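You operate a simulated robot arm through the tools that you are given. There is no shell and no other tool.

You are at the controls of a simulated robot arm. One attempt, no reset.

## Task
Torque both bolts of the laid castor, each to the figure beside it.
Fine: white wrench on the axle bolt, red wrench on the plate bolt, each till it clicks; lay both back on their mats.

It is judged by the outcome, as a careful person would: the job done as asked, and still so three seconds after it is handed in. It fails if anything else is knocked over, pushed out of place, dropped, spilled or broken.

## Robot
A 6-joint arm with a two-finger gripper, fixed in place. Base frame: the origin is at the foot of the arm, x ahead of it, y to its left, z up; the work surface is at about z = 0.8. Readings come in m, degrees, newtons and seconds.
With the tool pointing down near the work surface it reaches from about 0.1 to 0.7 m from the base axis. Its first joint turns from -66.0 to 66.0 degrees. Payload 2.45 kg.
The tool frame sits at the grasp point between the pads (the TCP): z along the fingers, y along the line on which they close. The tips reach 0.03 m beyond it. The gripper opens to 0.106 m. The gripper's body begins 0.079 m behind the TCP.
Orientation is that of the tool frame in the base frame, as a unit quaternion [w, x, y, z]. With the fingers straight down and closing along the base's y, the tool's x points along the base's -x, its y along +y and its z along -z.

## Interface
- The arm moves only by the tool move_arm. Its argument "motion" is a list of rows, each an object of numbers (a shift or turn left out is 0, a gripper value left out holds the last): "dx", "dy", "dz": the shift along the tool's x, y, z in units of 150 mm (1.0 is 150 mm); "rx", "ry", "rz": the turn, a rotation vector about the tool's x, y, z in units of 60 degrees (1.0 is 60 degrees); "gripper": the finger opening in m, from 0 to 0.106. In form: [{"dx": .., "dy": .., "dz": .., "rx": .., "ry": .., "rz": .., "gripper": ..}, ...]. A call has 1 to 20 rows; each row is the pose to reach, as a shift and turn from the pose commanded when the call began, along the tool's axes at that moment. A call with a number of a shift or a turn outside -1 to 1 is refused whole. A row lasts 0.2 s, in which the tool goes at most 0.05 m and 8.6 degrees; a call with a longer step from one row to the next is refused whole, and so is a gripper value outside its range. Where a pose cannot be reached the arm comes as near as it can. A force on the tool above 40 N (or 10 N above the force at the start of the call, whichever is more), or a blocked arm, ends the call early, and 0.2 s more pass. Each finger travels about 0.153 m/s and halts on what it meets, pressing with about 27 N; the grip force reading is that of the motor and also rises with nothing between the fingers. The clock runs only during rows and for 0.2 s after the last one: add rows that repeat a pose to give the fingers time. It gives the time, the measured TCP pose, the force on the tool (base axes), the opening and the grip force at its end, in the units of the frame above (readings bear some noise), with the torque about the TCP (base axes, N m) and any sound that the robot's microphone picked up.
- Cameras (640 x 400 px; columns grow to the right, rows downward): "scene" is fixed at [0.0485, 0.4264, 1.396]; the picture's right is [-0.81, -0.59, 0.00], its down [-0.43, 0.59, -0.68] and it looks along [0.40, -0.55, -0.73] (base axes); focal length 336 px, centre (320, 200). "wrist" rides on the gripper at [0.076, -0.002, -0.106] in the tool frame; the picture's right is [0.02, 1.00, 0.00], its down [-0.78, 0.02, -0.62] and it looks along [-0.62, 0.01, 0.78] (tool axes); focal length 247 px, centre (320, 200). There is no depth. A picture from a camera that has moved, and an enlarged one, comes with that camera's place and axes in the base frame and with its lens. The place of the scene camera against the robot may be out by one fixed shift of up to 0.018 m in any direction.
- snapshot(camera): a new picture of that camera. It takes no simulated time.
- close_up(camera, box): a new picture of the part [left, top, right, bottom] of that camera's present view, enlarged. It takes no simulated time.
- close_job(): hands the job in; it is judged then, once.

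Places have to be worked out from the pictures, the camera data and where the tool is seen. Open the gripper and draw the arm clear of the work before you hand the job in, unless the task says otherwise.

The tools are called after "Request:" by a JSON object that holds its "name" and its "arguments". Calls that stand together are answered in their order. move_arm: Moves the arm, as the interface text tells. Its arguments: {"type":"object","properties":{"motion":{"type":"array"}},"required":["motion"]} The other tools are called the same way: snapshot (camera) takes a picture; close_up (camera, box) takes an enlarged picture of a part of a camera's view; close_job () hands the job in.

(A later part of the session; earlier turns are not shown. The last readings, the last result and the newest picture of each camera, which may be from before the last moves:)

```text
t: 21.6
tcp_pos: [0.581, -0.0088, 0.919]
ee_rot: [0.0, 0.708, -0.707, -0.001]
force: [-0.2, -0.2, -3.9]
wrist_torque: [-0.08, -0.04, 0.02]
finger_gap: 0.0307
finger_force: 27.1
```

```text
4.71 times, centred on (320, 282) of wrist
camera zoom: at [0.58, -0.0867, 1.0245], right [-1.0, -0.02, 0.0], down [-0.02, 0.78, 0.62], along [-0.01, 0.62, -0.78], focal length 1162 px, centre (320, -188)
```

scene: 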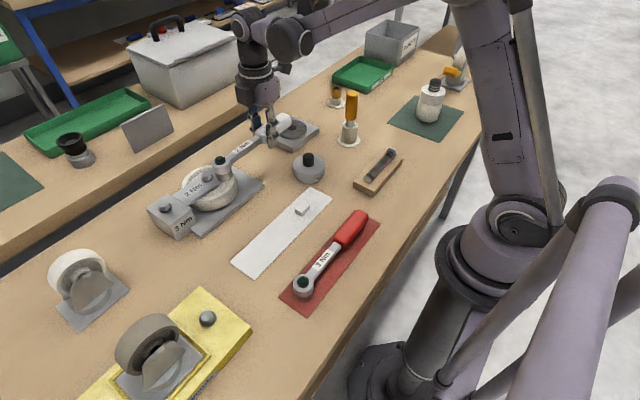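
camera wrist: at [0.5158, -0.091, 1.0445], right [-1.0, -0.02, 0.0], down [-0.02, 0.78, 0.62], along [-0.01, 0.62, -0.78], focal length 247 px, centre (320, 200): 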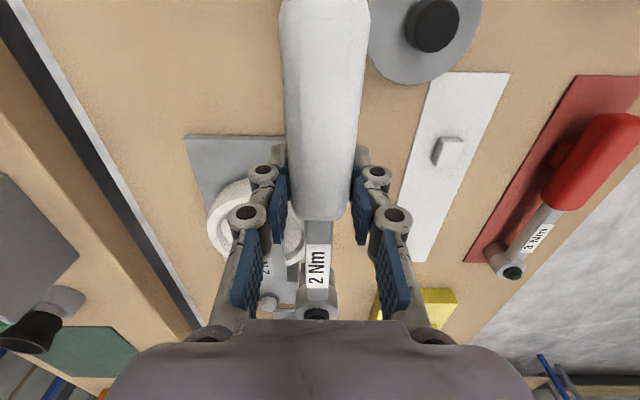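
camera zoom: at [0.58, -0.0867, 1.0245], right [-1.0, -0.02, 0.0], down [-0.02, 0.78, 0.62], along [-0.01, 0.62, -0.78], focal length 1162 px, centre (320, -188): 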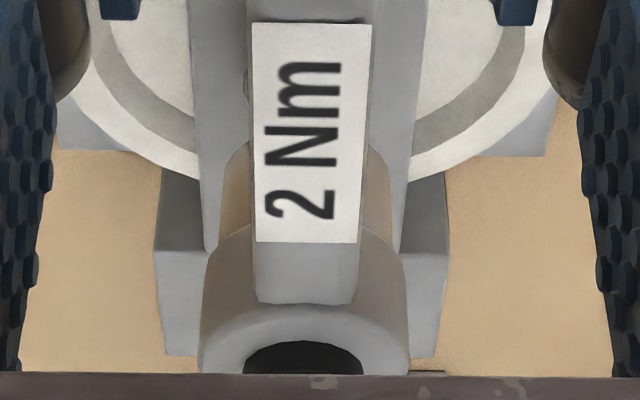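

In the wrist view the socket is now centred on the fork arm's centreline, and the scene view gives less than 1 mm of error in y with a gap of about 10 mm. I'll lower again in small steps.

Request:
{"name": "move_arm", "arguments": {"motion": [{"dz": 0.02}, {"dz": 0.04}, {"dz": 0.056}, {"dz": 0.056}]}}

Request:
{"name": "close_up", "arguments": {"camera": "scene", "box": [200, 150, 236, 186]}}

```text
t: 22.6
tcp_pos: [0.5797, -0.0114, 0.9108]
ee_rot: [-0.001, 0.707, -0.707, -0.001]
force: [-1.5, -0.1, -3.9]
wrist_torque: [-0.06, -0.06, 0.01]
finger_gap: 0.0309
finger_force: 27.6
```

```text
11.11 times, centred on (218, 168) of scene
camera zoom: at [0.0486, 0.4264, 1.396], right [-0.81, -0.59, 0.0], down [-0.43, 0.59, -0.68], along [0.4, -0.55, -0.73], focal length 3727 px, centre (1453, 556)
```

zoom: 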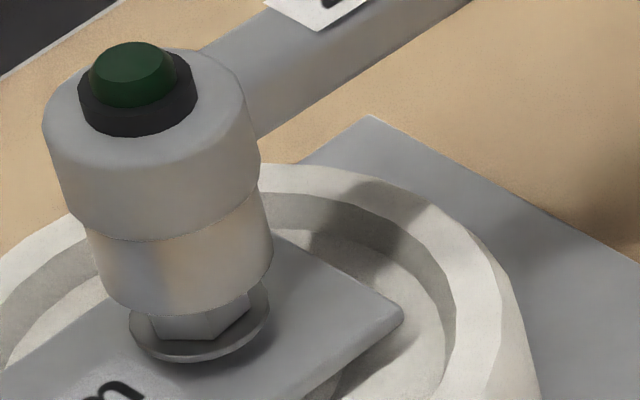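

No contact yet, and the socket rim is just at the bolt's top edge. I'll lower further in small steps.

Request:
{"name": "move_arm", "arguments": {"motion": [{"dz": 0.01}, {"dz": 0.02}, {"dz": 0.03}, {"dz": 0.03}]}}

Request:
{"name": "close_up", "arguments": {"camera": "scene", "box": [200, 150, 236, 186]}}

```text
t: 23.6
tcp_pos: [0.58, -0.0095, 0.9071]
ee_rot: [0.0, -0.707, 0.707, 0.001]
force: [0.4, 0.1, -4.0]
wrist_torque: [-0.11, 0.03, 0.0]
finger_gap: 0.031
finger_force: 27.1
```

```text
11.11 times, centred on (218, 168) of scene
camera zoom: at [0.0486, 0.4264, 1.396], right [-0.81, -0.59, 0.0], down [-0.43, 0.59, -0.68], along [0.4, -0.55, -0.73], focal length 3727 px, centre (1453, 556)
```

zoom: 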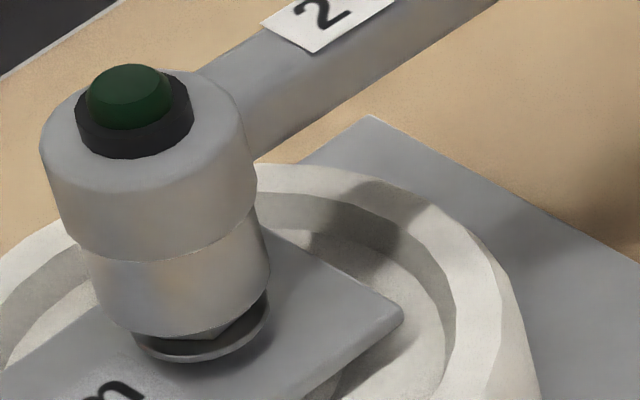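

The socket is sliding over the bolt head with no resistance. I'll keep lowering until it seats on the washer.

Request:
{"name": "move_arm", "arguments": {"motion": [{"dz": 0.012}, {"dz": 0.024}, {"dz": 0.036}, {"dz": 0.036}]}}

Request:
{"name": "close_up", "arguments": {"camera": "scene", "box": [200, 150, 236, 186]}}

```text
t: 24.6
tcp_pos: [0.5804, -0.0098, 0.9016]
ee_rot: [0.0, -0.707, 0.707, 0.001]
force: [-0.5, -0.2, -3.7]
wrist_torque: [-0.09, -0.01, 0.01]
finger_gap: 0.0311
finger_force: 26.7
```

```text
11.11 times, centred on (218, 168) of scene
camera zoom: at [0.0486, 0.4264, 1.396], right [-0.81, -0.59, 0.0], down [-0.43, 0.59, -0.68], along [0.4, -0.55, -0.73], focal length 3727 px, centre (1453, 556)
```

zoom: 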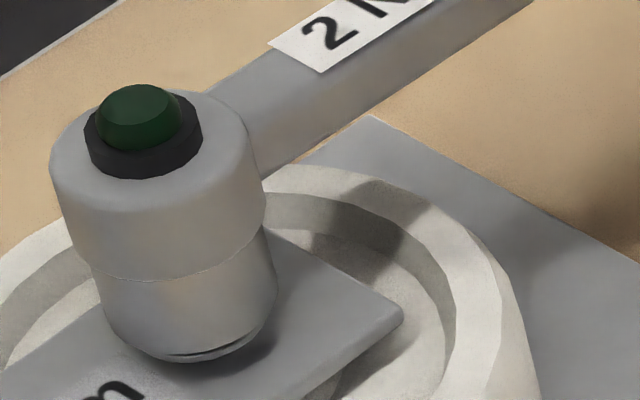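

It's nearly seated now. I'll go down another couple of millimetres to touch.

Request:
{"name": "move_arm", "arguments": {"motion": [{"dz": 0.01}, {"dz": 0.02}, {"dz": 0.02}]}}

Request:
{"name": "close_up", "arguments": {"camera": "scene", "box": [200, 150, 236, 186]}}

Request:
{"name": "close_up", "arguments": {"camera": "wrist", "box": [200, 200, 440, 325]}}

```text
t: 25.4
tcp_pos: [0.5792, -0.0099, 0.8971]
ee_rot: [0.0, -0.707, 0.707, 0.001]
force: [0.1, 0.4, -3.5]
wrist_torque: [-0.07, 0.01, 0.0]
finger_gap: 0.031
finger_force: 27.1
```

```text
11.11 times, centred on (218, 168) of scene
camera zoom: at [0.0486, 0.4264, 1.396], right [-0.81, -0.59, 0.0], down [-0.43, 0.59, -0.68], along [0.4, -0.55, -0.73], focal length 3727 px, centre (1453, 556)
```

zoom: 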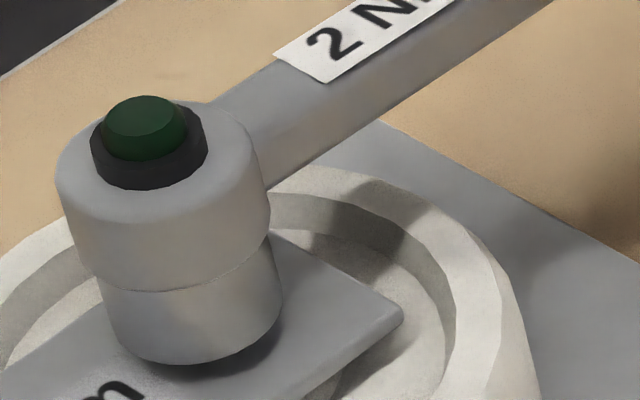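

```text
2.67 times, centred on (320, 262) of wrist
camera zoom: at [0.5807, -0.0876, 1.0023], right [-1.0, -0.02, 0.0], down [-0.02, 0.78, 0.62], along [-0.01, 0.62, -0.78], focal length 659 px, centre (320, 33)
```

zoom: 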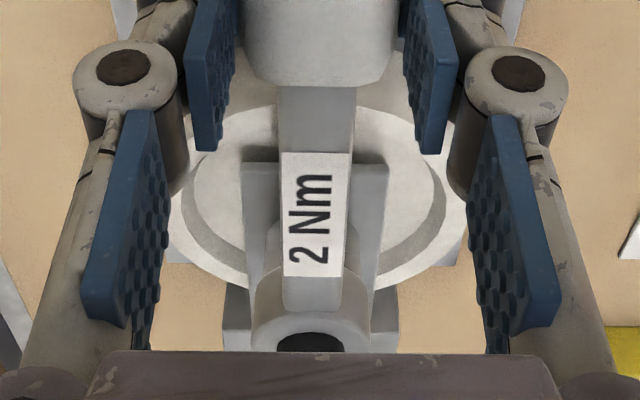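

The washer is covered and I still read no vertical force. I'll go 2 mm more to seat fully.

Request:
{"name": "move_arm", "arguments": {"motion": [{"dz": 0.007}, {"dz": 0.014}, {"dz": 0.014}]}}

Request:
{"name": "close_up", "arguments": {"camera": "scene", "box": [200, 150, 236, 186]}}

```text
t: 26.2
tcp_pos: [0.5811, -0.0103, 0.8959]
ee_rot: [0.0, -0.707, 0.707, 0.001]
force: [-0.2, 0.3, -3.8]
wrist_torque: [-0.05, 0.01, -0.01]
finger_gap: 0.0308
finger_force: 26.9
```

```text
11.11 times, centred on (218, 168) of scene
camera zoom: at [0.0486, 0.4264, 1.396], right [-0.81, -0.59, 0.0], down [-0.43, 0.59, -0.68], along [0.4, -0.55, -0.73], focal length 3727 px, centre (1453, 556)
```

zoom: 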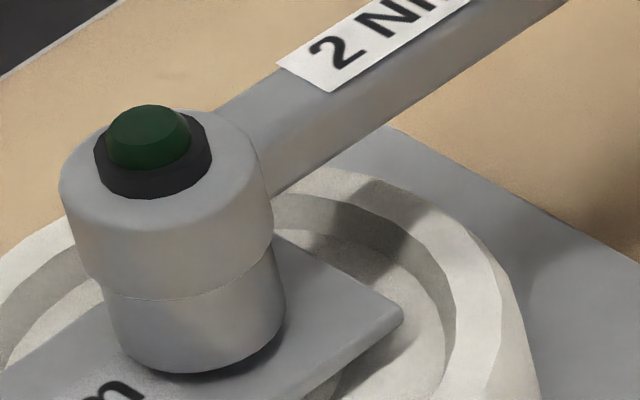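

The socket is seated about 13 mm deep over the hex with no side load. I'll start turning clockwise about the bolt axis and watch the torque.

Request:
{"name": "move_arm", "arguments": {"motion": [{"dx": -0.0008, "dy": 0.0381, "rz": 0.0417}, {"dx": -0.0033, "dy": 0.0761, "rz": 0.0833}, {"dx": -0.0075, "dy": 0.114, "rz": 0.125}, {"dx": -0.0133, "dy": 0.1516, "rz": 0.1667}, {"dx": -0.0133, "dy": 0.1516, "rz": 0.1667}]}}

Request:
{"name": "close_up", "arguments": {"camera": "scene", "box": [190, 130, 250, 190]}}

```text
t: 27.4
tcp_pos: [0.5568, -0.0069, 0.8975]
ee_rot: [0.0, -0.643, 0.766, 0.001]
force: [-0.3, -0.1, -3.2]
wrist_torque: [-0.07, 0.03, 0.02]
finger_gap: 0.0309
finger_force: 26.1
```

```text
6.67 times, centred on (220, 160) of scene
camera zoom: at [0.0486, 0.4264, 1.396], right [-0.81, -0.59, 0.0], down [-0.43, 0.59, -0.68], along [0.4, -0.55, -0.73], focal length 2236 px, centre (987, 467)
```

zoom: 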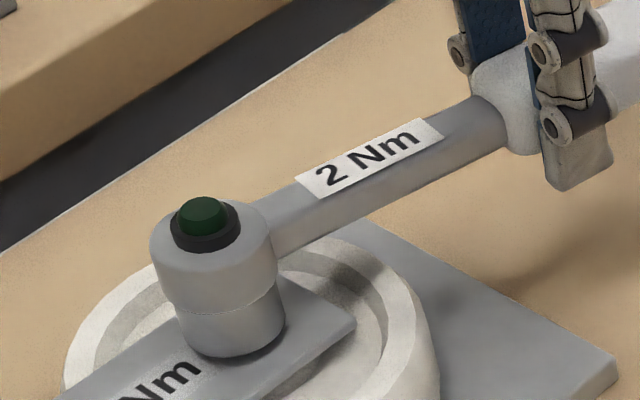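

There was no resistance in the first 10°. I'll keep turning clockwise in the same way.

Request:
{"name": "move_arm", "arguments": {"motion": [{"dx": -0.0019, "dy": 0.0571, "rz": 0.0625}, {"dx": -0.0075, "dy": 0.114, "rz": 0.125}, {"dx": -0.0168, "dy": 0.1704, "rz": 0.1875}, {"dx": -0.0298, "dy": 0.226, "rz": 0.25}, {"dx": -0.0298, "dy": 0.226, "rz": 0.25}]}}

Request:
{"name": "close_up", "arguments": {"camera": "scene", "box": [190, 130, 250, 190]}}

```text
t: 28.6
tcp_pos: [0.5257, 0.0021, 0.8964]
ee_rot: [0.001, -0.538, 0.843, 0.0]
force: [-0.7, 0.1, -4.3]
wrist_torque: [-0.05, 0.04, 0.01]
finger_gap: 0.0311
finger_force: 27.1
```

```text
6.67 times, centred on (220, 160) of scene
camera zoom: at [0.0486, 0.4264, 1.396], right [-0.81, -0.59, 0.0], down [-0.43, 0.59, -0.68], along [0.4, -0.55, -0.73], focal length 2236 px, centre (987, 467)
```

zoom: 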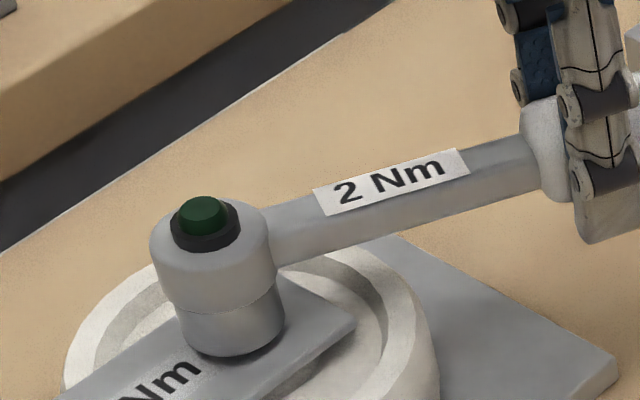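

There's still no resistance after 25°. The bolt may be running loose, or the socket may not be deep enough, so I'll press down slightly to check the seating.

Request:
{"name": "move_arm", "arguments": {"motion": [{"dz": 0.01}, {"dz": 0.02}, {"dz": 0.02}]}}

Request:
{"name": "close_up", "arguments": {"camera": "scene", "box": [200, 150, 236, 186]}}

```text
t: 29.4
tcp_pos: [0.5257, 0.0027, 0.8939]
ee_rot: [0.001, -0.536, 0.844, 0.001]
force: [0.0, 0.0, -2.7]
wrist_torque: [-0.08, 0.02, -0.02]
finger_gap: 0.0311
finger_force: 27.3
```

```text
11.11 times, centred on (218, 168) of scene
camera zoom: at [0.0486, 0.4264, 1.396], right [-0.81, -0.59, 0.0], down [-0.43, 0.59, -0.68], along [0.4, -0.55, -0.73], focal length 3727 px, centre (1453, 556)
```

zoom: 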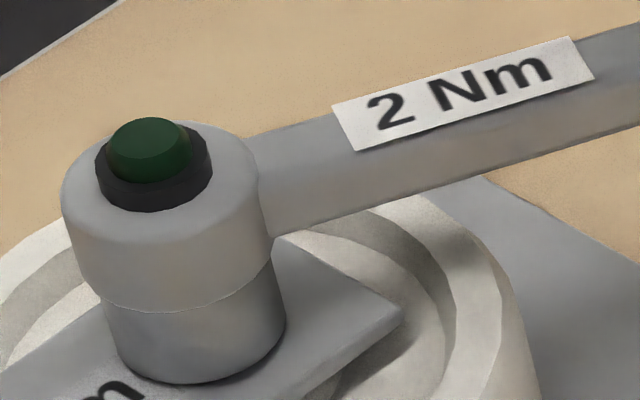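

Request:
{"name": "move_arm", "arguments": {"motion": [{"dz": 0.01}, {"dz": 0.02}, {"dz": 0.02}]}}

Request:
{"name": "close_up", "arguments": {"camera": "scene", "box": [200, 150, 236, 186]}}

```text
t: 30.2
tcp_pos: [0.5263, 0.0009, 0.8918]
ee_rot: [0.001, -0.538, 0.843, 0.001]
force: [-2.1, -1.4, 4.4]
wrist_torque: [0.63, -0.43, 0.08]
finger_gap: 0.0311
finger_force: 27.3
```

```text
11.11 times, centred on (218, 168) of scene
camera zoom: at [0.0484, 0.4263, 1.3961], right [-0.81, -0.59, 0.0], down [-0.43, 0.59, -0.68], along [0.4, -0.55, -0.73], focal length 3727 px, centre (1453, 556)
```

zoom: 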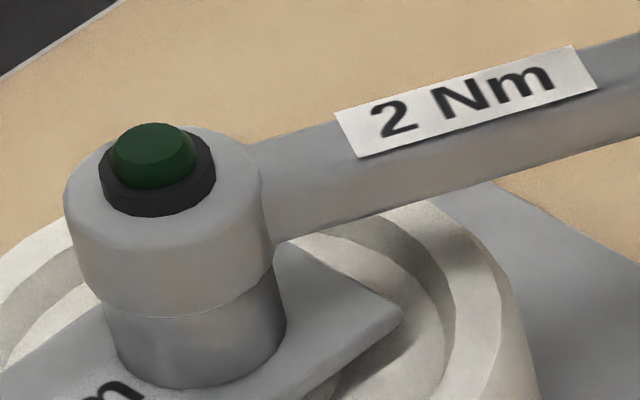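

Now it's seated: pressing about 8 N with the head on the fork arm. I'll relax the press slightly and continue clockwise.

Request:
{"name": "move_arm", "arguments": {"motion": [{"dz": -0.007}, {"dx": -0.0019, "dy": 0.0571, "rz": 0.0625, "dz": -0.007}, {"dx": -0.0075, "dy": 0.114, "rz": 0.125, "dz": -0.007}, {"dx": -0.0168, "dy": 0.1704, "rz": 0.1875, "dz": -0.007}, {"dx": -0.0168, "dy": 0.1704, "rz": 0.1875, "dz": -0.007}]}}

Request:
{"name": "close_up", "arguments": {"camera": "scene", "box": [190, 130, 250, 190]}}

```text
t: 31.4
tcp_pos: [0.5037, 0.0143, 0.8904]
ee_rot: [0.0, -0.452, 0.892, 0.002]
force: [0.5, 0.1, -3.6]
wrist_torque: [-0.04, 0.08, 0.05]
finger_gap: 0.0306
finger_force: 27.5
```

```text
6.67 times, centred on (220, 160) of scene
camera zoom: at [0.0486, 0.4264, 1.396], right [-0.81, -0.59, 0.0], down [-0.43, 0.59, -0.68], along [0.4, -0.55, -0.73], focal length 2236 px, centre (987, 467)
```

zoom: 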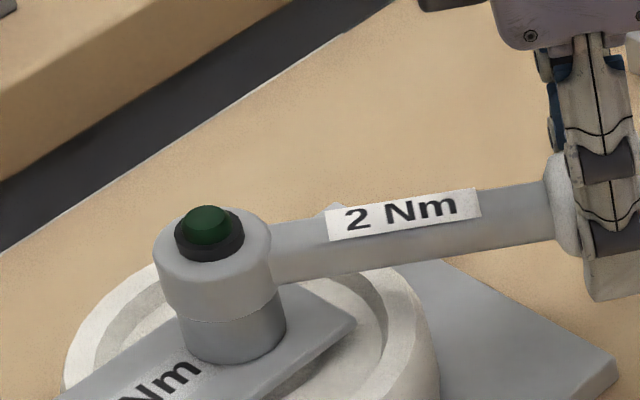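

There's still little torque with the handle at about 234°. I'll continue clockwise.

Request:
{"name": "move_arm", "arguments": {"motion": [{"dx": -0.0019, "dy": 0.0571, "rz": 0.0625}, {"dx": -0.0075, "dy": 0.114, "rz": 0.125}, {"dx": -0.0168, "dy": 0.1704, "rz": 0.1875}, {"dx": -0.0298, "dy": 0.226, "rz": 0.25}, {"dx": -0.0298, "dy": 0.226, "rz": 0.25}]}}

Request:
{"name": "close_up", "arguments": {"camera": "scene", "box": [190, 130, 250, 190]}}

```text
t: 32.6
tcp_pos: [0.4802, 0.0395, 0.8902]
ee_rot: [0.001, -0.331, 0.944, 0.002]
force: [0.5, -1.2, -3.2]
wrist_torque: [-0.04, -0.03, 0.69]
finger_gap: 0.031
finger_force: 27.2
```

```text
6.67 times, centred on (220, 160) of scene
camera zoom: at [0.0486, 0.4263, 1.396], right [-0.81, -0.59, 0.0], down [-0.43, 0.59, -0.68], along [0.4, -0.55, -0.73], focal length 2236 px, centre (987, 467)
```

zoom: 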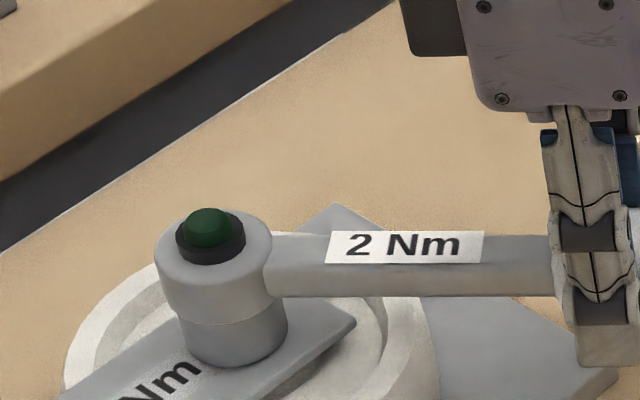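

Engaged: the wrist torque about z rose to 0.69 Nm as the bolt starts to bite. I'll continue clockwise in smaller steps and listen for the click.

Request:
{"name": "move_arm", "arguments": {"motion": [{"dx": -0.0005, "dy": 0.0305, "rz": 0.0333}, {"dx": -0.0021, "dy": 0.0609, "rz": 0.0667}, {"dx": -0.0048, "dy": 0.0913, "rz": 0.1}, {"dx": -0.0048, "dy": 0.0913, "rz": 0.1}]}}

```text
t: 33.6
tcp_pos: [0.4702, 0.0509, 0.892]
ee_rot: [0.001, -0.281, 0.96, -0.001]
force: [7.3, -9.0, -6.1]
wrist_torque: [-0.4, 0.02, -0.34]
finger_gap: 0.0313
finger_force: 26.9
```

The torque about the bolt is now around 1.2 Nm and rising. I'll carry on in small steps.

Request:
{"name": "move_arm", "arguments": {"motion": [{"dx": -0.0005, "dy": 0.0305, "rz": 0.0333}, {"dx": -0.0021, "dy": 0.0609, "rz": 0.0667}, {"dx": -0.0021, "dy": 0.0609, "rz": 0.0667}]}}

```text
t: 34.4
tcp_pos: [0.4644, 0.0573, 0.891]
ee_rot: [0.001, -0.248, 0.969, 0.0]
force: [10.5, -9.4, -2.4]
wrist_torque: [-0.09, -0.51, -0.25]
finger_gap: 0.0309
finger_force: 27.0
```

About 1.5 Nm now, and no click reported yet. I'll continue in small increments.

Request:
{"name": "move_arm", "arguments": {"motion": [{"dx": -0.0001, "dy": 0.0152, "rz": 0.0167}, {"dx": -0.0005, "dy": 0.0305, "rz": 0.0333}, {"dx": -0.0012, "dy": 0.0457, "rz": 0.05}, {"dx": -0.0012, "dy": 0.0457, "rz": 0.05}]}}

```text
t: 35.4
tcp_pos: [0.4629, 0.0653, 0.8894]
ee_rot: [0.0, -0.223, 0.975, 0.001]
force: [0.9, -11.8, -2.8]
wrist_torque: [-0.33, 0.06, 0.06]
finger_gap: 0.031
finger_force: 27.0
```

Request:
{"name": "move_arm", "arguments": {"motion": [{"dx": -0.0001, "dy": 0.0152, "rz": 0.0167}, {"dx": -0.0005, "dy": 0.0305, "rz": 0.0333}, {"dx": -0.0012, "dy": 0.0457, "rz": 0.05}, {"dx": -0.0012, "dy": 0.0457, "rz": 0.05}]}}

Request:
{"name": "close_up", "arguments": {"camera": "scene", "box": [180, 130, 280, 220]}}

```text
t: 36.4
tcp_pos: [0.4592, 0.0711, 0.8908]
ee_rot: [-0.001, -0.197, 0.98, 0.0]
force: [2.2, -11.3, -6.4]
wrist_torque: [-0.4, 0.29, 0.23]
finger_gap: 0.031
finger_force: 27.1
```

```text
4.44 times, centred on (230, 175) of scene
camera zoom: at [0.0487, 0.4261, 1.3961], right [-0.81, -0.59, 0.0], down [-0.43, 0.59, -0.68], along [0.4, -0.55, -0.73], focal length 1491 px, centre (720, 311)
```

zoom: 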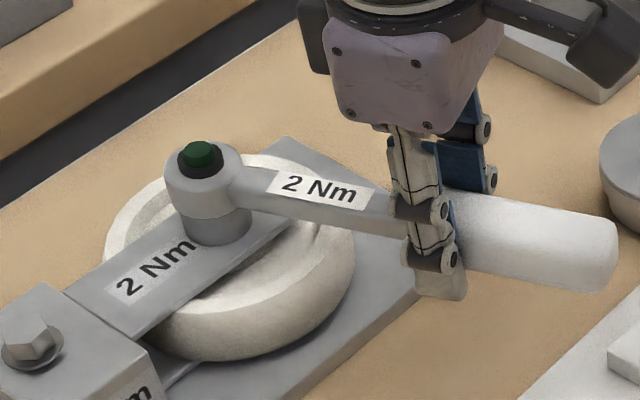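

About 1.7 Nm now, with the castor unmoved. I'll continue.

Request:
{"name": "move_arm", "arguments": {"motion": [{"dx": -0.0001, "dy": 0.0152, "rz": 0.0167}, {"dx": -0.0005, "dy": 0.0305, "rz": 0.0333}, {"dx": -0.0012, "dy": 0.0457, "rz": 0.05}, {"dx": -0.0012, "dy": 0.0457, "rz": 0.05}]}}

```text
t: 37.4
tcp_pos: [0.4579, 0.0772, 0.8913]
ee_rot: [0.0, -0.172, 0.985, 0.0]
force: [1.0, -11.0, -2.4]
wrist_torque: [-0.28, -0.06, 0.44]
finger_gap: 0.0308
finger_force: 27.1
```

Request:
{"name": "move_arm", "arguments": {"motion": [{"dx": -0.0001, "dy": 0.0152, "rz": 0.0167}, {"dx": -0.0005, "dy": 0.0305, "rz": 0.0333}, {"dx": -0.0012, "dy": 0.0457, "rz": 0.05}, {"dx": -0.0012, "dy": 0.0457, "rz": 0.05}]}}

```text
t: 38.4
tcp_pos: [0.4544, 0.0835, 0.8907]
ee_rot: [0.0, -0.146, 0.989, 0.001]
force: [5.7, -6.8, -3.3]
wrist_torque: [-0.17, -0.1, 0.03]
finger_gap: 0.031
finger_force: 27.0
```

Request:
{"name": "move_arm", "arguments": {"motion": [{"dx": -0.0001, "dy": 0.0152, "rz": 0.0167}, {"dx": -0.0005, "dy": 0.0305, "rz": 0.0333}, {"dx": -0.0012, "dy": 0.0457, "rz": 0.05}, {"dx": -0.0012, "dy": 0.0457, "rz": 0.05}]}}

Request:
{"name": "close_up", "arguments": {"camera": "scene", "box": [180, 130, 280, 220]}}

```text
t: 39.4
tcp_pos: [0.4535, 0.0902, 0.8926]
ee_rot: [0.0, -0.12, 0.993, 0.0]
force: [0.8, -12.0, -5.1]
wrist_torque: [-0.31, 0.16, 0.52]
finger_gap: 0.031
finger_force: 26.7
```

```text
4.44 times, centred on (230, 175) of scene
camera zoom: at [0.0486, 0.4261, 1.3961], right [-0.81, -0.59, 0.0], down [-0.43, 0.59, -0.68], along [0.4, -0.55, -0.73], focal length 1491 px, centre (720, 311)
```

zoom: 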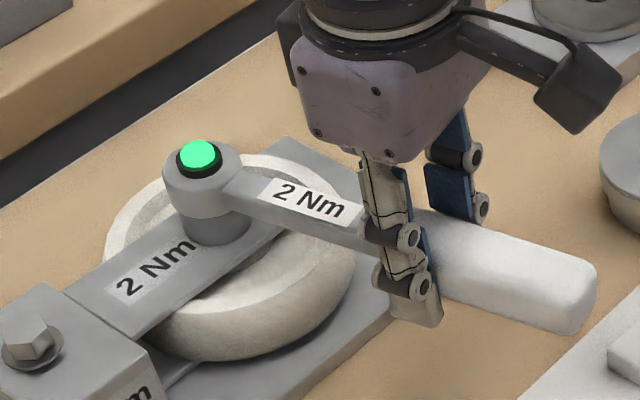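

The button on the wrench head has lit bright green, and the computed torque is about 2.07 Nm. I'll hold still for a moment to see whether a click sound is reported.

Request:
{"name": "move_arm", "arguments": {"motion": [{"dz": 0.0}]}}

Request:
{"name": "close_up", "arguments": {"camera": "scene", "box": [180, 130, 280, 220]}}

```text
t: 39.8
tcp_pos: [0.4537, 0.0886, 0.8914]
ee_rot: [0.0, -0.12, 0.993, 0.0]
force: [-1.1, -11.7, -3.7]
wrist_torque: [-0.28, 0.13, 0.45]
finger_gap: 0.031
finger_force: 27.2
```

```text
4.44 times, centred on (230, 175) of scene
camera zoom: at [0.0486, 0.4261, 1.3961], right [-0.81, -0.59, 0.0], down [-0.43, 0.59, -0.68], along [0.4, -0.55, -0.73], focal length 1491 px, centre (720, 311)
```

zoom: 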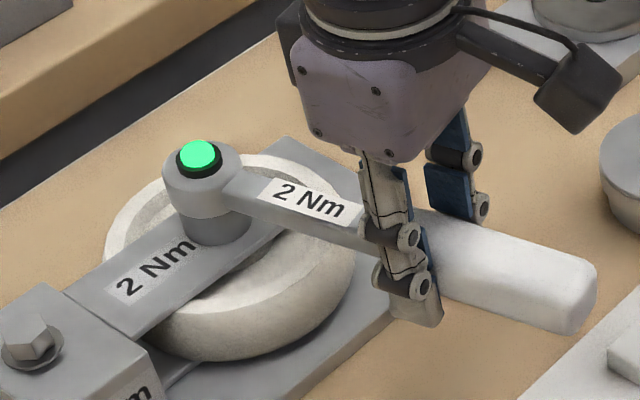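

The lamp stays lit at about 2 Nm, so the white wrench has reached its setting. I'll ease the load off slightly before lifting and see what the lamp does.

Request:
{"name": "move_arm", "arguments": {"motion": [{"dx": -0.0001, "dy": -0.0152, "rz": -0.0167}, {"dx": -0.0005, "dy": -0.0305, "rz": -0.0333}, {"dx": -0.0005, "dy": -0.0305, "rz": -0.0333}]}}

Request:
{"name": "close_up", "arguments": {"camera": "scene", "box": [180, 130, 280, 220]}}

```text
t: 40.6
tcp_pos: [0.4554, 0.0854, 0.8905]
ee_rot: [0.001, -0.137, 0.991, 0.001]
force: [0.2, -10.8, -1.2]
wrist_torque: [-0.23, -0.14, -0.06]
finger_gap: 0.0309
finger_force: 26.7
```

```text
4.44 times, centred on (230, 175) of scene
camera zoom: at [0.0485, 0.4261, 1.3961], right [-0.81, -0.59, 0.0], down [-0.43, 0.59, -0.68], along [0.4, -0.55, -0.73], focal length 1491 px, centre (720, 311)
```

zoom: 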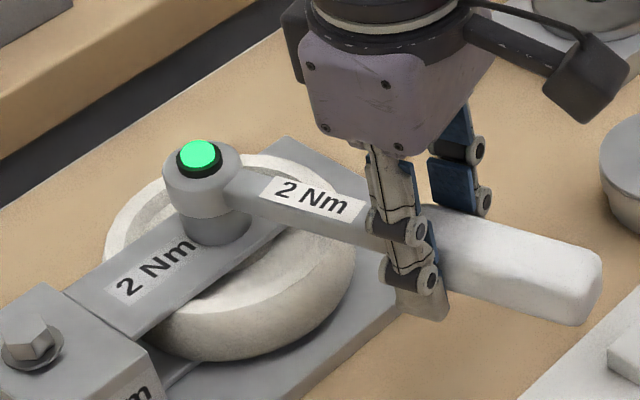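

The lamp stays lit after unloading to about 1.3 Nm, so it has latched. I'll ease off the remaining load.

Request:
{"name": "move_arm", "arguments": {"motion": [{"dx": -0.0001, "dy": -0.0152, "rz": -0.0167}, {"dx": -0.0005, "dy": -0.0305, "rz": -0.0333}, {"dx": -0.0012, "dy": -0.0457, "rz": -0.05}, {"dx": -0.0012, "dy": -0.0457, "rz": -0.05}]}}

```text
t: 41.6
tcp_pos: [0.4559, 0.08, 0.8916]
ee_rot: [0.0, -0.164, 0.986, 0.001]
force: [0.8, -8.4, -3.2]
wrist_torque: [-0.15, -0.01, -0.45]
finger_gap: 0.031
finger_force: 27.1
```

Request:
{"name": "move_arm", "arguments": {"motion": [{"dx": -0.0001, "dy": -0.0152, "rz": -0.0167}, {"dx": -0.0005, "dy": -0.0305, "rz": -0.0333}, {"dx": -0.0012, "dy": -0.0457, "rz": -0.05}, {"dx": -0.0012, "dy": -0.0457, "rz": -0.05}]}}

```text
t: 42.6
tcp_pos: [0.4575, 0.0742, 0.892]
ee_rot: [0.0, -0.19, 0.982, 0.001]
force: [0.1, -0.1, -3.6]
wrist_torque: [-0.04, 0.05, -0.47]
finger_gap: 0.031
finger_force: 26.4
```

The lateral force is gone, but a small couple remains. I'll null it with a slight yaw, then lift straight off.

Request:
{"name": "move_arm", "arguments": {"motion": [{"rz": 0.015}, {"rz": 0.03}, {"rz": 0.03}]}}

Request:
{"name": "close_up", "arguments": {"camera": "scene", "box": [180, 130, 280, 220]}}

```text
t: 43.4
tcp_pos: [0.4584, 0.0737, 0.8913]
ee_rot: [-0.001, -0.175, 0.985, 0.003]
force: [-2.5, 5.2, -2.0]
wrist_torque: [0.15, -0.02, 0.74]
finger_gap: 0.0311
finger_force: 27.2
```

```text
4.44 times, centred on (230, 175) of scene
camera zoom: at [0.0485, 0.4265, 1.396], right [-0.81, -0.59, 0.0], down [-0.43, 0.59, -0.68], along [0.4, -0.55, -0.73], focal length 1491 px, centre (720, 311)
```

zoom: 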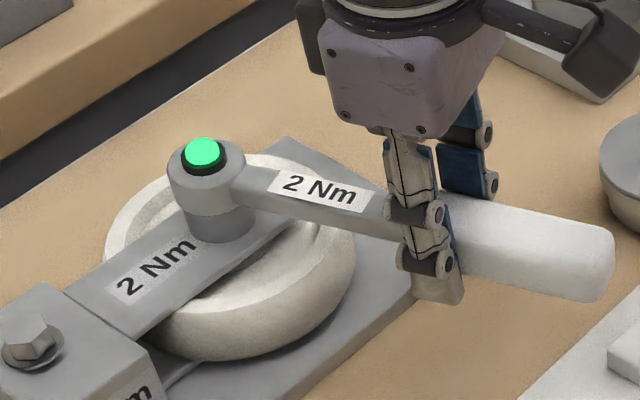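

Net torque on the bolt is now about zero, but the grip is a little wound up. I'll undo about half of that yaw and lift straight up in steps.

Request:
{"name": "move_arm", "arguments": {"motion": [{"rz": -0.012}, {"rz": -0.012}]}}

Request:
{"name": "move_arm", "arguments": {"motion": [{"dz": -0.02}, {"dz": -0.04}, {"dz": -0.06}, {"dz": -0.06}]}}

Request:
{"name": "close_up", "arguments": {"camera": "scene", "box": [180, 130, 280, 220]}}

```text
t: 44.0
tcp_pos: [0.458, 0.0736, 0.8906]
ee_rot: [0.0, -0.18, 0.984, 0.001]
force: [-2.7, 1.2, -3.2]
wrist_torque: [0.01, 0.11, 0.1]
finger_gap: 0.0309
finger_force: 26.6
```

```text
t: 45.0
tcp_pos: [0.4599, 0.0728, 0.8985]
ee_rot: [0.001, -0.179, 0.984, 0.001]
force: [-0.9, 4.0, -4.0]
wrist_torque: [0.07, 0.16, 0.27]
finger_gap: 0.0309
finger_force: 26.8
```

```text
4.44 times, centred on (230, 175) of scene
camera zoom: at [0.0486, 0.4265, 1.396], right [-0.81, -0.59, 0.0], down [-0.43, 0.59, -0.68], along [0.4, -0.55, -0.73], focal length 1491 px, centre (720, 311)
```

zoom: 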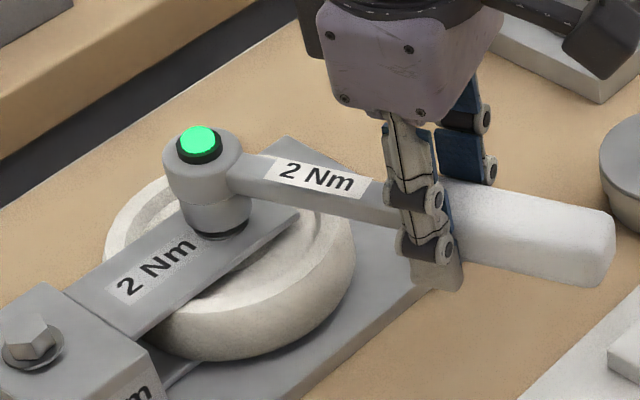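

It's lifting off smoothly. I'll carry on up to well clear of the castor.

Request:
{"name": "move_arm", "arguments": {"motion": [{"dz": -0.04}, {"dz": -0.08}, {"dz": -0.12}, {"dz": -0.2}, {"dz": -0.3}, {"dz": -0.4}, {"dz": -0.4}]}}

Request:
{"name": "snapshot", "arguments": {"camera": "scene"}}

Request:
{"name": "close_up", "arguments": {"camera": "scene", "box": [140, 120, 300, 240]}}

```text
t: 46.6
tcp_pos: [0.4603, 0.0705, 0.9598]
ee_rot: [0.0, -0.18, 0.984, 0.001]
force: [0.6, 0.6, -3.9]
wrist_torque: [-0.01, 0.06, 0.01]
finger_gap: 0.0307
finger_force: 26.9
```

```text
taken
```

scene: 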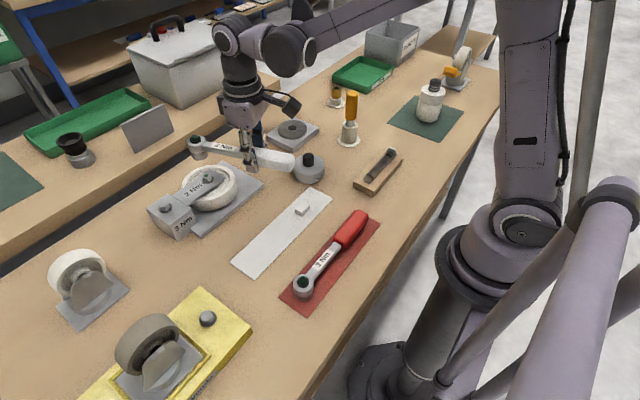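

```text
3.33 times, centred on (220, 180) of scene
camera zoom: at [0.0486, 0.4264, 1.396], right [-0.81, -0.59, 0.0], down [-0.43, 0.59, -0.68], along [0.4, -0.55, -0.73], focal length 1118 px, centre (653, 267)
```

zoom: 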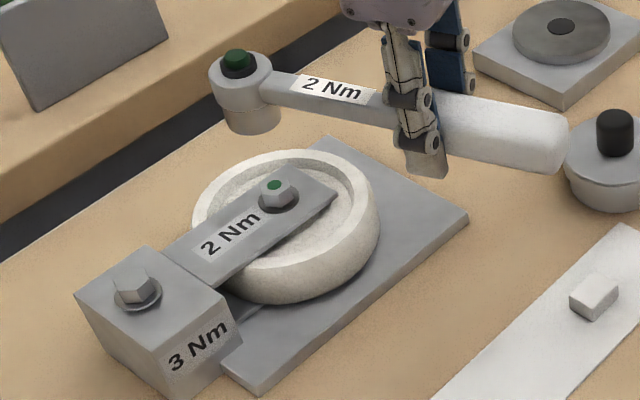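

The axle bolt now carries a green mark, so it's done. The white wrench goes back next: I'll turn it to point along −y again and carry it high over its mat.

Request:
{"name": "move_arm", "arguments": {"motion": [{"dx": 0.07, "dy": 0.018, "rz": -0.14}, {"dx": 0.14, "dy": 0.036, "rz": -0.28}, {"dx": 0.21, "dy": 0.054, "rz": -0.42}, {"dx": 0.28, "dy": 0.072, "rz": -0.56}, {"dx": 0.36, "dy": 0.09, "rz": -0.7}, {"dx": 0.44, "dy": 0.108, "rz": -0.84}, {"dx": 0.522, "dy": 0.126, "rz": -0.98}, {"dx": 0.522, "dy": 0.126, "rz": -1.0}]}}

Request:
{"name": "move_arm", "arguments": {"motion": [{"rz": -0.08}, {"rz": -0.155}, {"rz": -0.155}]}}

Request:
{"name": "snapshot", "arguments": {"camera": "wrist"}}

Request:
{"name": "close_up", "arguments": {"camera": "scene", "box": [200, 120, 360, 290]}}

```text
t: 48.4
tcp_pos: [0.3786, 0.0628, 0.9602]
ee_rot: [0.001, -0.648, 0.761, 0.001]
force: [-0.2, 0.0, -3.9]
wrist_torque: [-0.08, 0.02, -0.01]
finger_gap: 0.0308
finger_force: 26.9
```

```text
t: 49.2
tcp_pos: [0.3786, 0.0621, 0.9603]
ee_rot: [0.0, 0.708, -0.706, -0.001]
force: [-0.4, 0.1, -3.9]
wrist_torque: [-0.05, 0.0, 0.0]
finger_gap: 0.0311
finger_force: 26.5
```

```text
taken
camera wrist: at [0.3793, -0.0152, 1.0648], right [-1.0, -0.02, 0.0], down [-0.02, 0.78, 0.62], along [-0.01, 0.62, -0.78], focal length 247 px, centre (320, 200)
```

wrist: 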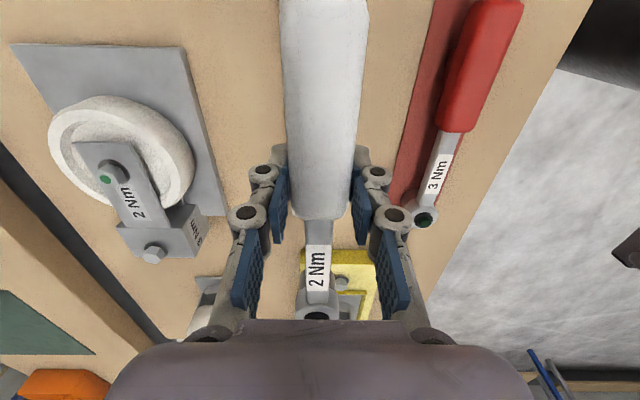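

```text
2.35 times, centred on (280, 205) of scene
camera zoom: at [0.0486, 0.4264, 1.396], right [-0.81, -0.59, 0.0], down [-0.43, 0.59, -0.68], along [0.4, -0.55, -0.73], focal length 789 px, centre (414, 188)
```

zoom: 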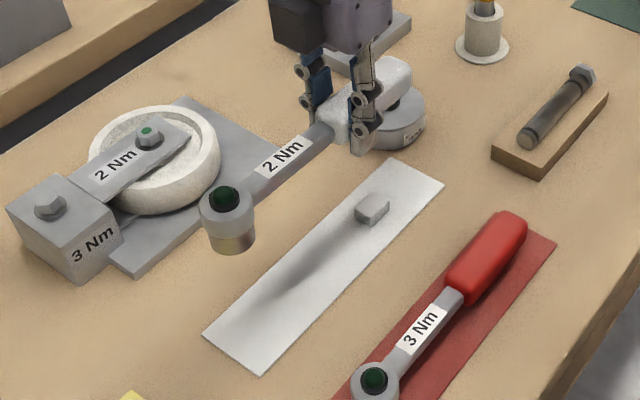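

The wrench sits in the grip as it did before, with no slip. I'll lower it above its original place on the mat, stopping about 1 cm short.

Request:
{"name": "move_arm", "arguments": {"motion": [{"dy": -0.01, "dz": 0.15}, {"dy": -0.01, "dz": 0.3}, {"dy": -0.01, "dz": 0.45}, {"dy": -0.01, "dz": 0.6}, {"dy": -0.01, "dz": 0.7}, {"dy": -0.01, "dz": 0.72}, {"dy": -0.01, "dz": 0.72}]}}

Request:
{"name": "close_up", "arguments": {"camera": "scene", "box": [220, 140, 340, 280]}}

Request:
{"name": "snapshot", "arguments": {"camera": "wrist"}}

```text
t: 50.8
tcp_pos: [0.3789, 0.0627, 0.8522]
ee_rot: [0.001, -0.707, 0.707, 0.001]
force: [0.0, -1.4, -2.9]
wrist_torque: [-0.07, 0.02, 0.01]
finger_gap: 0.031
finger_force: 26.1
```

```text
2.86 times, centred on (280, 210) of scene
camera zoom: at [0.0486, 0.4264, 1.396], right [-0.81, -0.59, 0.0], down [-0.43, 0.59, -0.68], along [0.4, -0.55, -0.73], focal length 958 px, centre (434, 171)
```

zoom: 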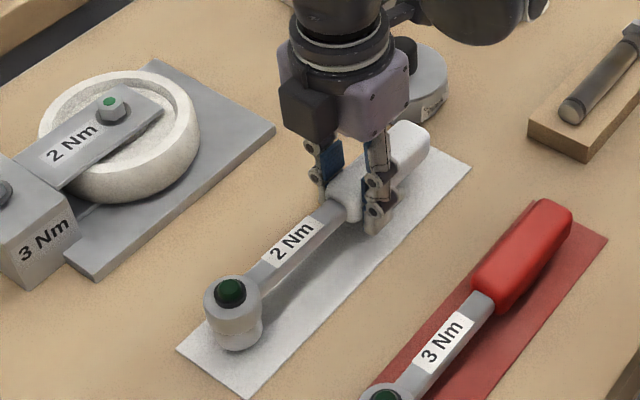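

```text
taken
camera wrist: at [0.3807, -0.0148, 0.9557], right [-1.0, -0.02, 0.0], down [-0.02, 0.78, 0.62], along [-0.01, 0.62, -0.78], focal length 247 px, centre (320, 200)
```

wrist: 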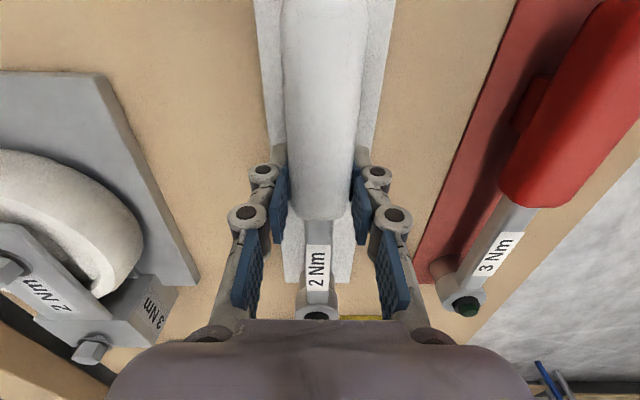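

It's well lined up with the mat and its support block. I'll lower the last centimetre gently until it touches.

Request:
{"name": "move_arm", "arguments": {"motion": [{"dz": 0.02}, {"dz": 0.04}, {"dz": 0.055}, {"dz": 0.065}, {"dz": 0.065}]}}

Request:
{"name": "close_up", "arguments": {"camera": "scene", "box": [220, 140, 340, 280]}}

```text
t: 52.0
tcp_pos: [0.3802, 0.0616, 0.8422]
ee_rot: [0.0, 0.707, -0.707, 0.0]
force: [0.5, -0.2, 9.7]
wrist_torque: [-0.69, 0.07, 0.06]
finger_gap: 0.0307
finger_force: 27.4
```

```text
2.86 times, centred on (280, 210) of scene
camera zoom: at [0.0484, 0.4263, 1.3961], right [-0.81, -0.59, 0.0], down [-0.43, 0.59, -0.68], along [0.4, -0.55, -0.73], focal length 958 px, centre (434, 171)
```

zoom: 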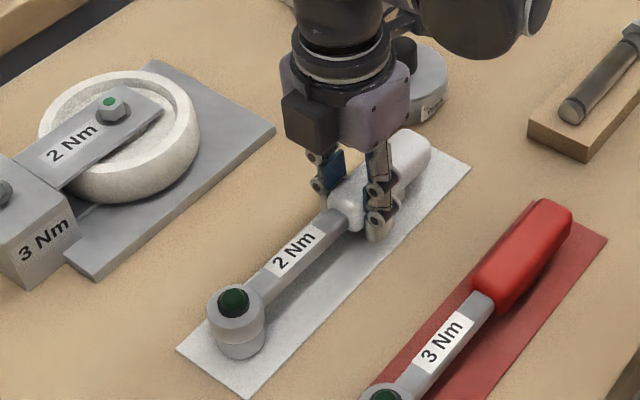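

The handle has touched its block. I'll relax the press a millimetre, then open the fingers gradually.

Request:
{"name": "move_arm", "arguments": {"motion": [{"dz": -0.006}, {"dz": -0.006, "gripper": 0.04}, {"dz": -0.006, "gripper": 0.06}, {"dz": -0.006, "gripper": 0.065}, {"dz": -0.006, "gripper": 0.065}]}}

Request:
{"name": "close_up", "arguments": {"camera": "scene", "box": [220, 140, 340, 280]}}

Request:
{"name": "snapshot", "arguments": {"camera": "wrist"}}

```text
t: 53.2
tcp_pos: [0.3798, 0.0619, 0.8433]
ee_rot: [-0.001, 0.707, -0.707, 0.0]
force: [0.2, -0.3, -0.1]
wrist_torque: [0.0, -0.02, 0.0]
finger_gap: 0.0648
finger_force: 0.1
```

```text
2.86 times, centred on (280, 210) of scene
camera zoom: at [0.0485, 0.4264, 1.396], right [-0.81, -0.59, 0.0], down [-0.43, 0.59, -0.68], along [0.4, -0.55, -0.73], focal length 958 px, centre (434, 171)
```

zoom: 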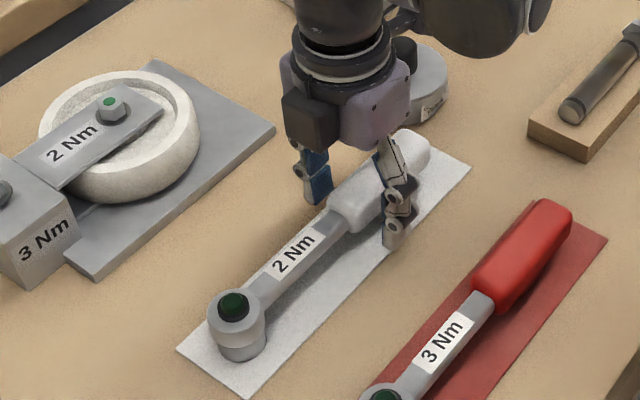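

```text
taken
camera wrist: at [0.38, -0.0152, 0.947], right [-1.0, -0.02, 0.0], down [-0.02, 0.78, 0.62], along [-0.01, 0.62, -0.78], focal length 247 px, centre (320, 200)
```

wrist: 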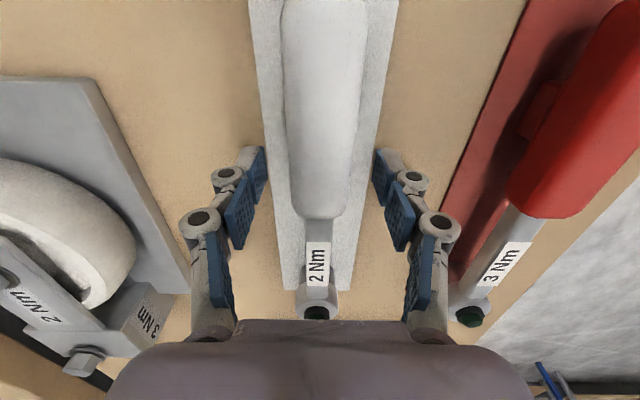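

The white wrench is back on its mat and support block. I'll rise and move over the red wrench, at about x ≈ 0.248.

Request:
{"name": "move_arm", "arguments": {"motion": [{"dz": -0.2}, {"dz": -0.4}, {"dz": -0.6}, {"dz": -0.8}, {"dz": -1.0}, {"dz": -1.0, "dy": 0.25}, {"dz": -1.0, "dy": 0.5}, {"dz": -1.0, "dy": 0.75}, {"dz": -1.0, "dy": 0.87}, {"dz": -1.0, "dy": 0.87}]}}

Request:
{"name": "snapshot", "arguments": {"camera": "wrist"}}

Request:
{"name": "snapshot", "arguments": {"camera": "scene"}}

Request:
{"name": "close_up", "arguments": {"camera": "wrist", "box": [250, 0, 390, 230]}}

```text
t: 55.4
tcp_pos: [0.2496, 0.0635, 0.9935]
ee_rot: [0.001, -0.707, 0.707, 0.001]
force: [-0.8, 0.3, 0.9]
wrist_torque: [0.01, -0.01, 0.01]
finger_gap: 0.0648
finger_force: 0.0
```

```text
taken
camera wrist: at [0.2505, -0.0142, 1.0977], right [-1.0, -0.02, 0.0], down [-0.02, 0.78, 0.62], along [-0.01, 0.62, -0.78], focal length 247 px, centre (320, 200)
```

wrist: 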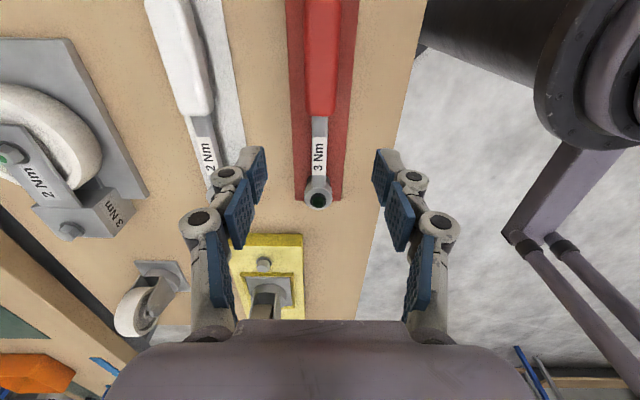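

```text
taken
```

scene: 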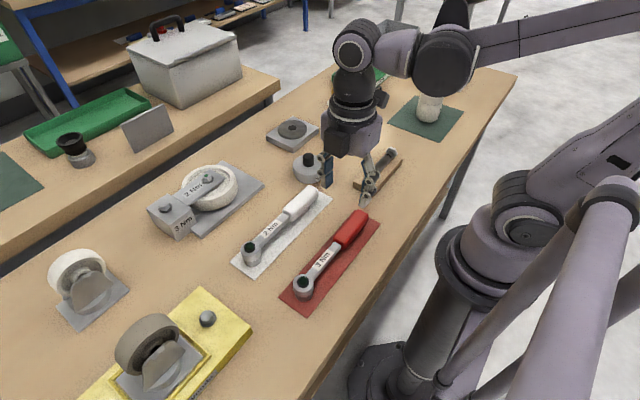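

```text
1.74 times, centred on (320, 115) of wrist
camera zoom: at [0.2505, -0.0142, 1.0977], right [-1.0, -0.02, 0.0], down [-0.02, 0.78, 0.62], along [-0.01, 0.62, -0.78], focal length 430 px, centre (320, 348)
```

zoom: 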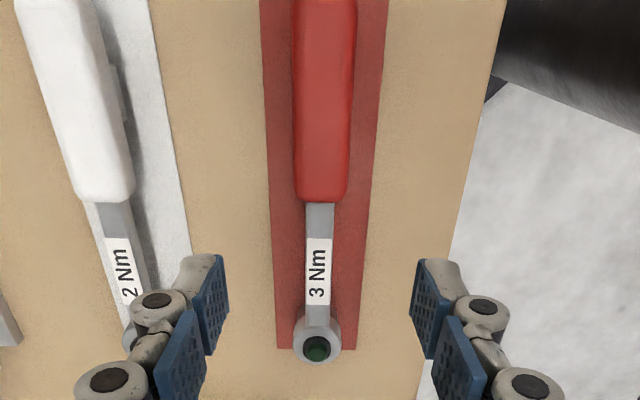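

The red wrench's axis is at x ≈ 0.2485, parallel to y, with the handle front at y ≈ 0.077 and the head at y ≈ 0.188. I'll come down over the handle with the grip centre at y ≈ 0.058.

Request:
{"name": "move_arm", "arguments": {"motion": [{"dx": 0.037, "dy": 0.008, "dz": 0.2}, {"dx": 0.037, "dy": 0.008, "dz": 0.4}, {"dx": 0.037, "dy": 0.008, "dz": 0.6}, {"dx": 0.037, "dy": 0.008, "dz": 0.75}, {"dx": 0.037, "dy": 0.008, "dz": 0.85}, {"dx": 0.037, "dy": 0.008, "dz": 0.85}]}}

Request:
{"name": "snapshot", "arguments": {"camera": "wrist"}}

Request:
{"name": "close_up", "arguments": {"camera": "scene", "box": [270, 140, 400, 310]}}

```text
t: 56.8
tcp_pos: [0.2489, 0.0578, 0.8641]
ee_rot: [-0.001, 0.708, -0.706, -0.001]
force: [0.2, 0.5, -0.1]
wrist_torque: [0.03, 0.04, -0.01]
finger_gap: 0.0649
finger_force: 0.1
```

```text
taken
camera wrist: at [0.249, -0.0202, 0.9695], right [-1.0, -0.02, 0.0], down [-0.02, 0.78, 0.62], along [-0.01, 0.62, -0.78], focal length 247 px, centre (320, 200)
```

wrist: 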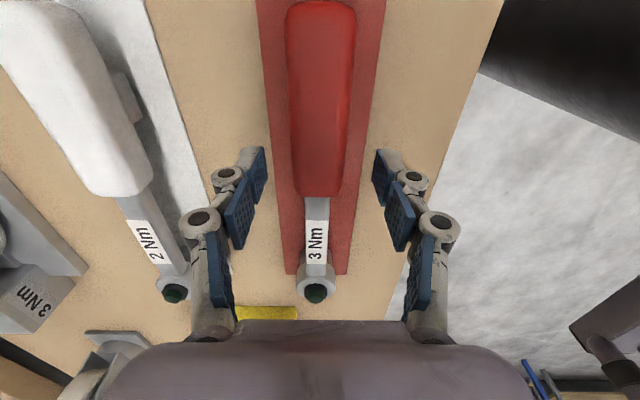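

```text
2.35 times, centred on (335, 225) of scene
camera zoom: at [0.0485, 0.4264, 1.396], right [-0.81, -0.59, 0.0], down [-0.43, 0.59, -0.68], along [0.4, -0.55, -0.73], focal length 789 px, centre (285, 141)
```

zoom: 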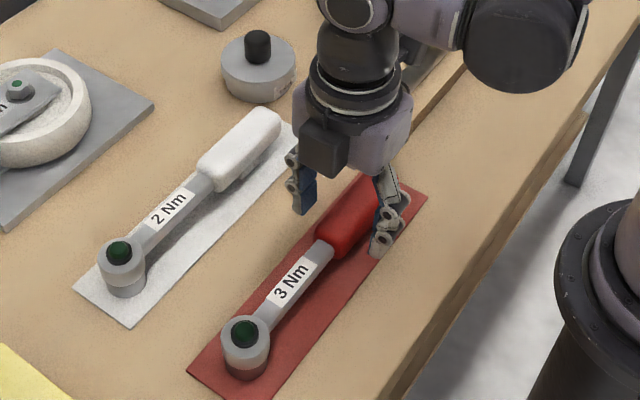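

The fingers are centred on the red handle. I'll lower to grip height and close.

Request:
{"name": "move_arm", "arguments": {"motion": [{"dz": 0.05}, {"dz": 0.1}, {"dz": 0.148}, {"dz": 0.148}, {"dz": 0.148, "gripper": 0.03}, {"dz": 0.148, "gripper": 0.0}, {"dz": 0.148, "gripper": 0.0}, {"dz": 0.148, "gripper": 0.0}]}}

Request:
{"name": "close_up", "arguments": {"camera": "scene", "box": [270, 140, 400, 310]}}

Request:
{"name": "snapshot", "arguments": {"camera": "wrist"}}

```text
t: 58.6
tcp_pos: [0.2492, 0.0563, 0.8424]
ee_rot: [-0.001, 0.707, -0.707, -0.001]
force: [3.6, -0.3, 0.6]
wrist_torque: [0.01, -0.15, -0.03]
finger_gap: 0.0312
finger_force: 26.0
```

```text
2.35 times, centred on (335, 225) of scene
camera zoom: at [0.0486, 0.4263, 1.396], right [-0.81, -0.59, 0.0], down [-0.43, 0.59, -0.68], along [0.4, -0.55, -0.73], focal length 789 px, centre (285, 141)
```

zoom: 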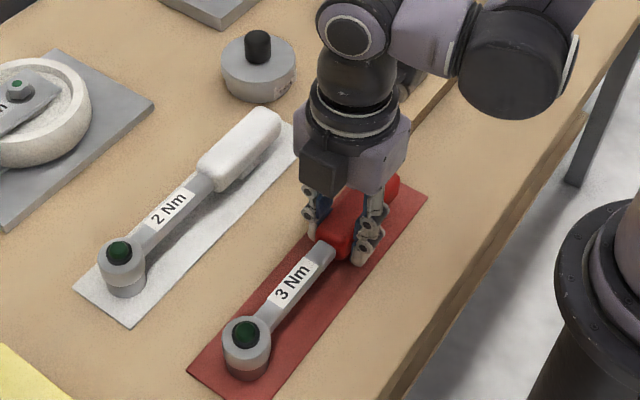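

```text
taken
camera wrist: at [0.2486, -0.0207, 0.9471], right [-1.0, -0.02, 0.0], down [-0.02, 0.78, 0.62], along [-0.01, 0.62, -0.78], focal length 247 px, centre (320, 200)
```

wrist: 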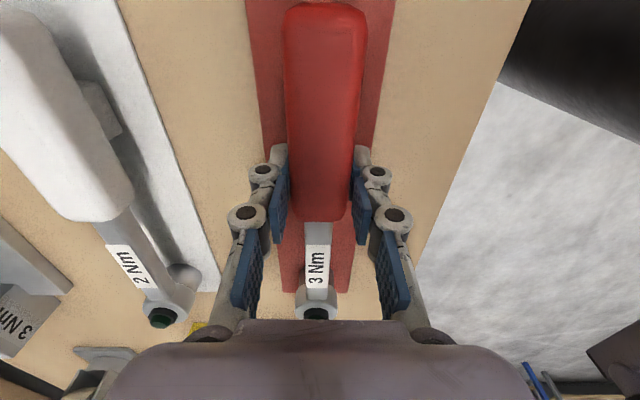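

It's gripped at 31 mm. I'll lift slightly and check that it hangs level.

Request:
{"name": "move_arm", "arguments": {"motion": [{"dz": -0.05}, {"dz": -0.1}, {"dz": -0.15}, {"dz": -0.2}, {"dz": -0.2}]}}

Request:
{"name": "close_up", "arguments": {"camera": "scene", "box": [270, 140, 400, 310]}}

```text
t: 59.8
tcp_pos: [0.2498, 0.0565, 0.8734]
ee_rot: [0.0, 0.707, -0.707, 0.0]
force: [0.9, -1.4, -3.0]
wrist_torque: [-0.08, 0.0, -0.02]
finger_gap: 0.031
finger_force: 26.6
```

```text
2.35 times, centred on (335, 225) of scene
camera zoom: at [0.0486, 0.4264, 1.396], right [-0.81, -0.59, 0.0], down [-0.43, 0.59, -0.68], along [0.4, -0.55, -0.73], focal length 789 px, centre (285, 141)
```

zoom: 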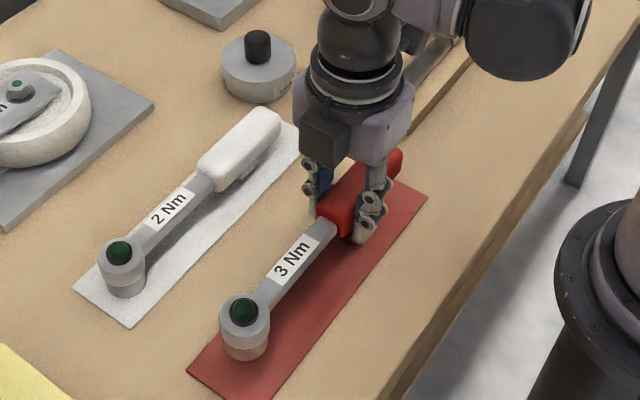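

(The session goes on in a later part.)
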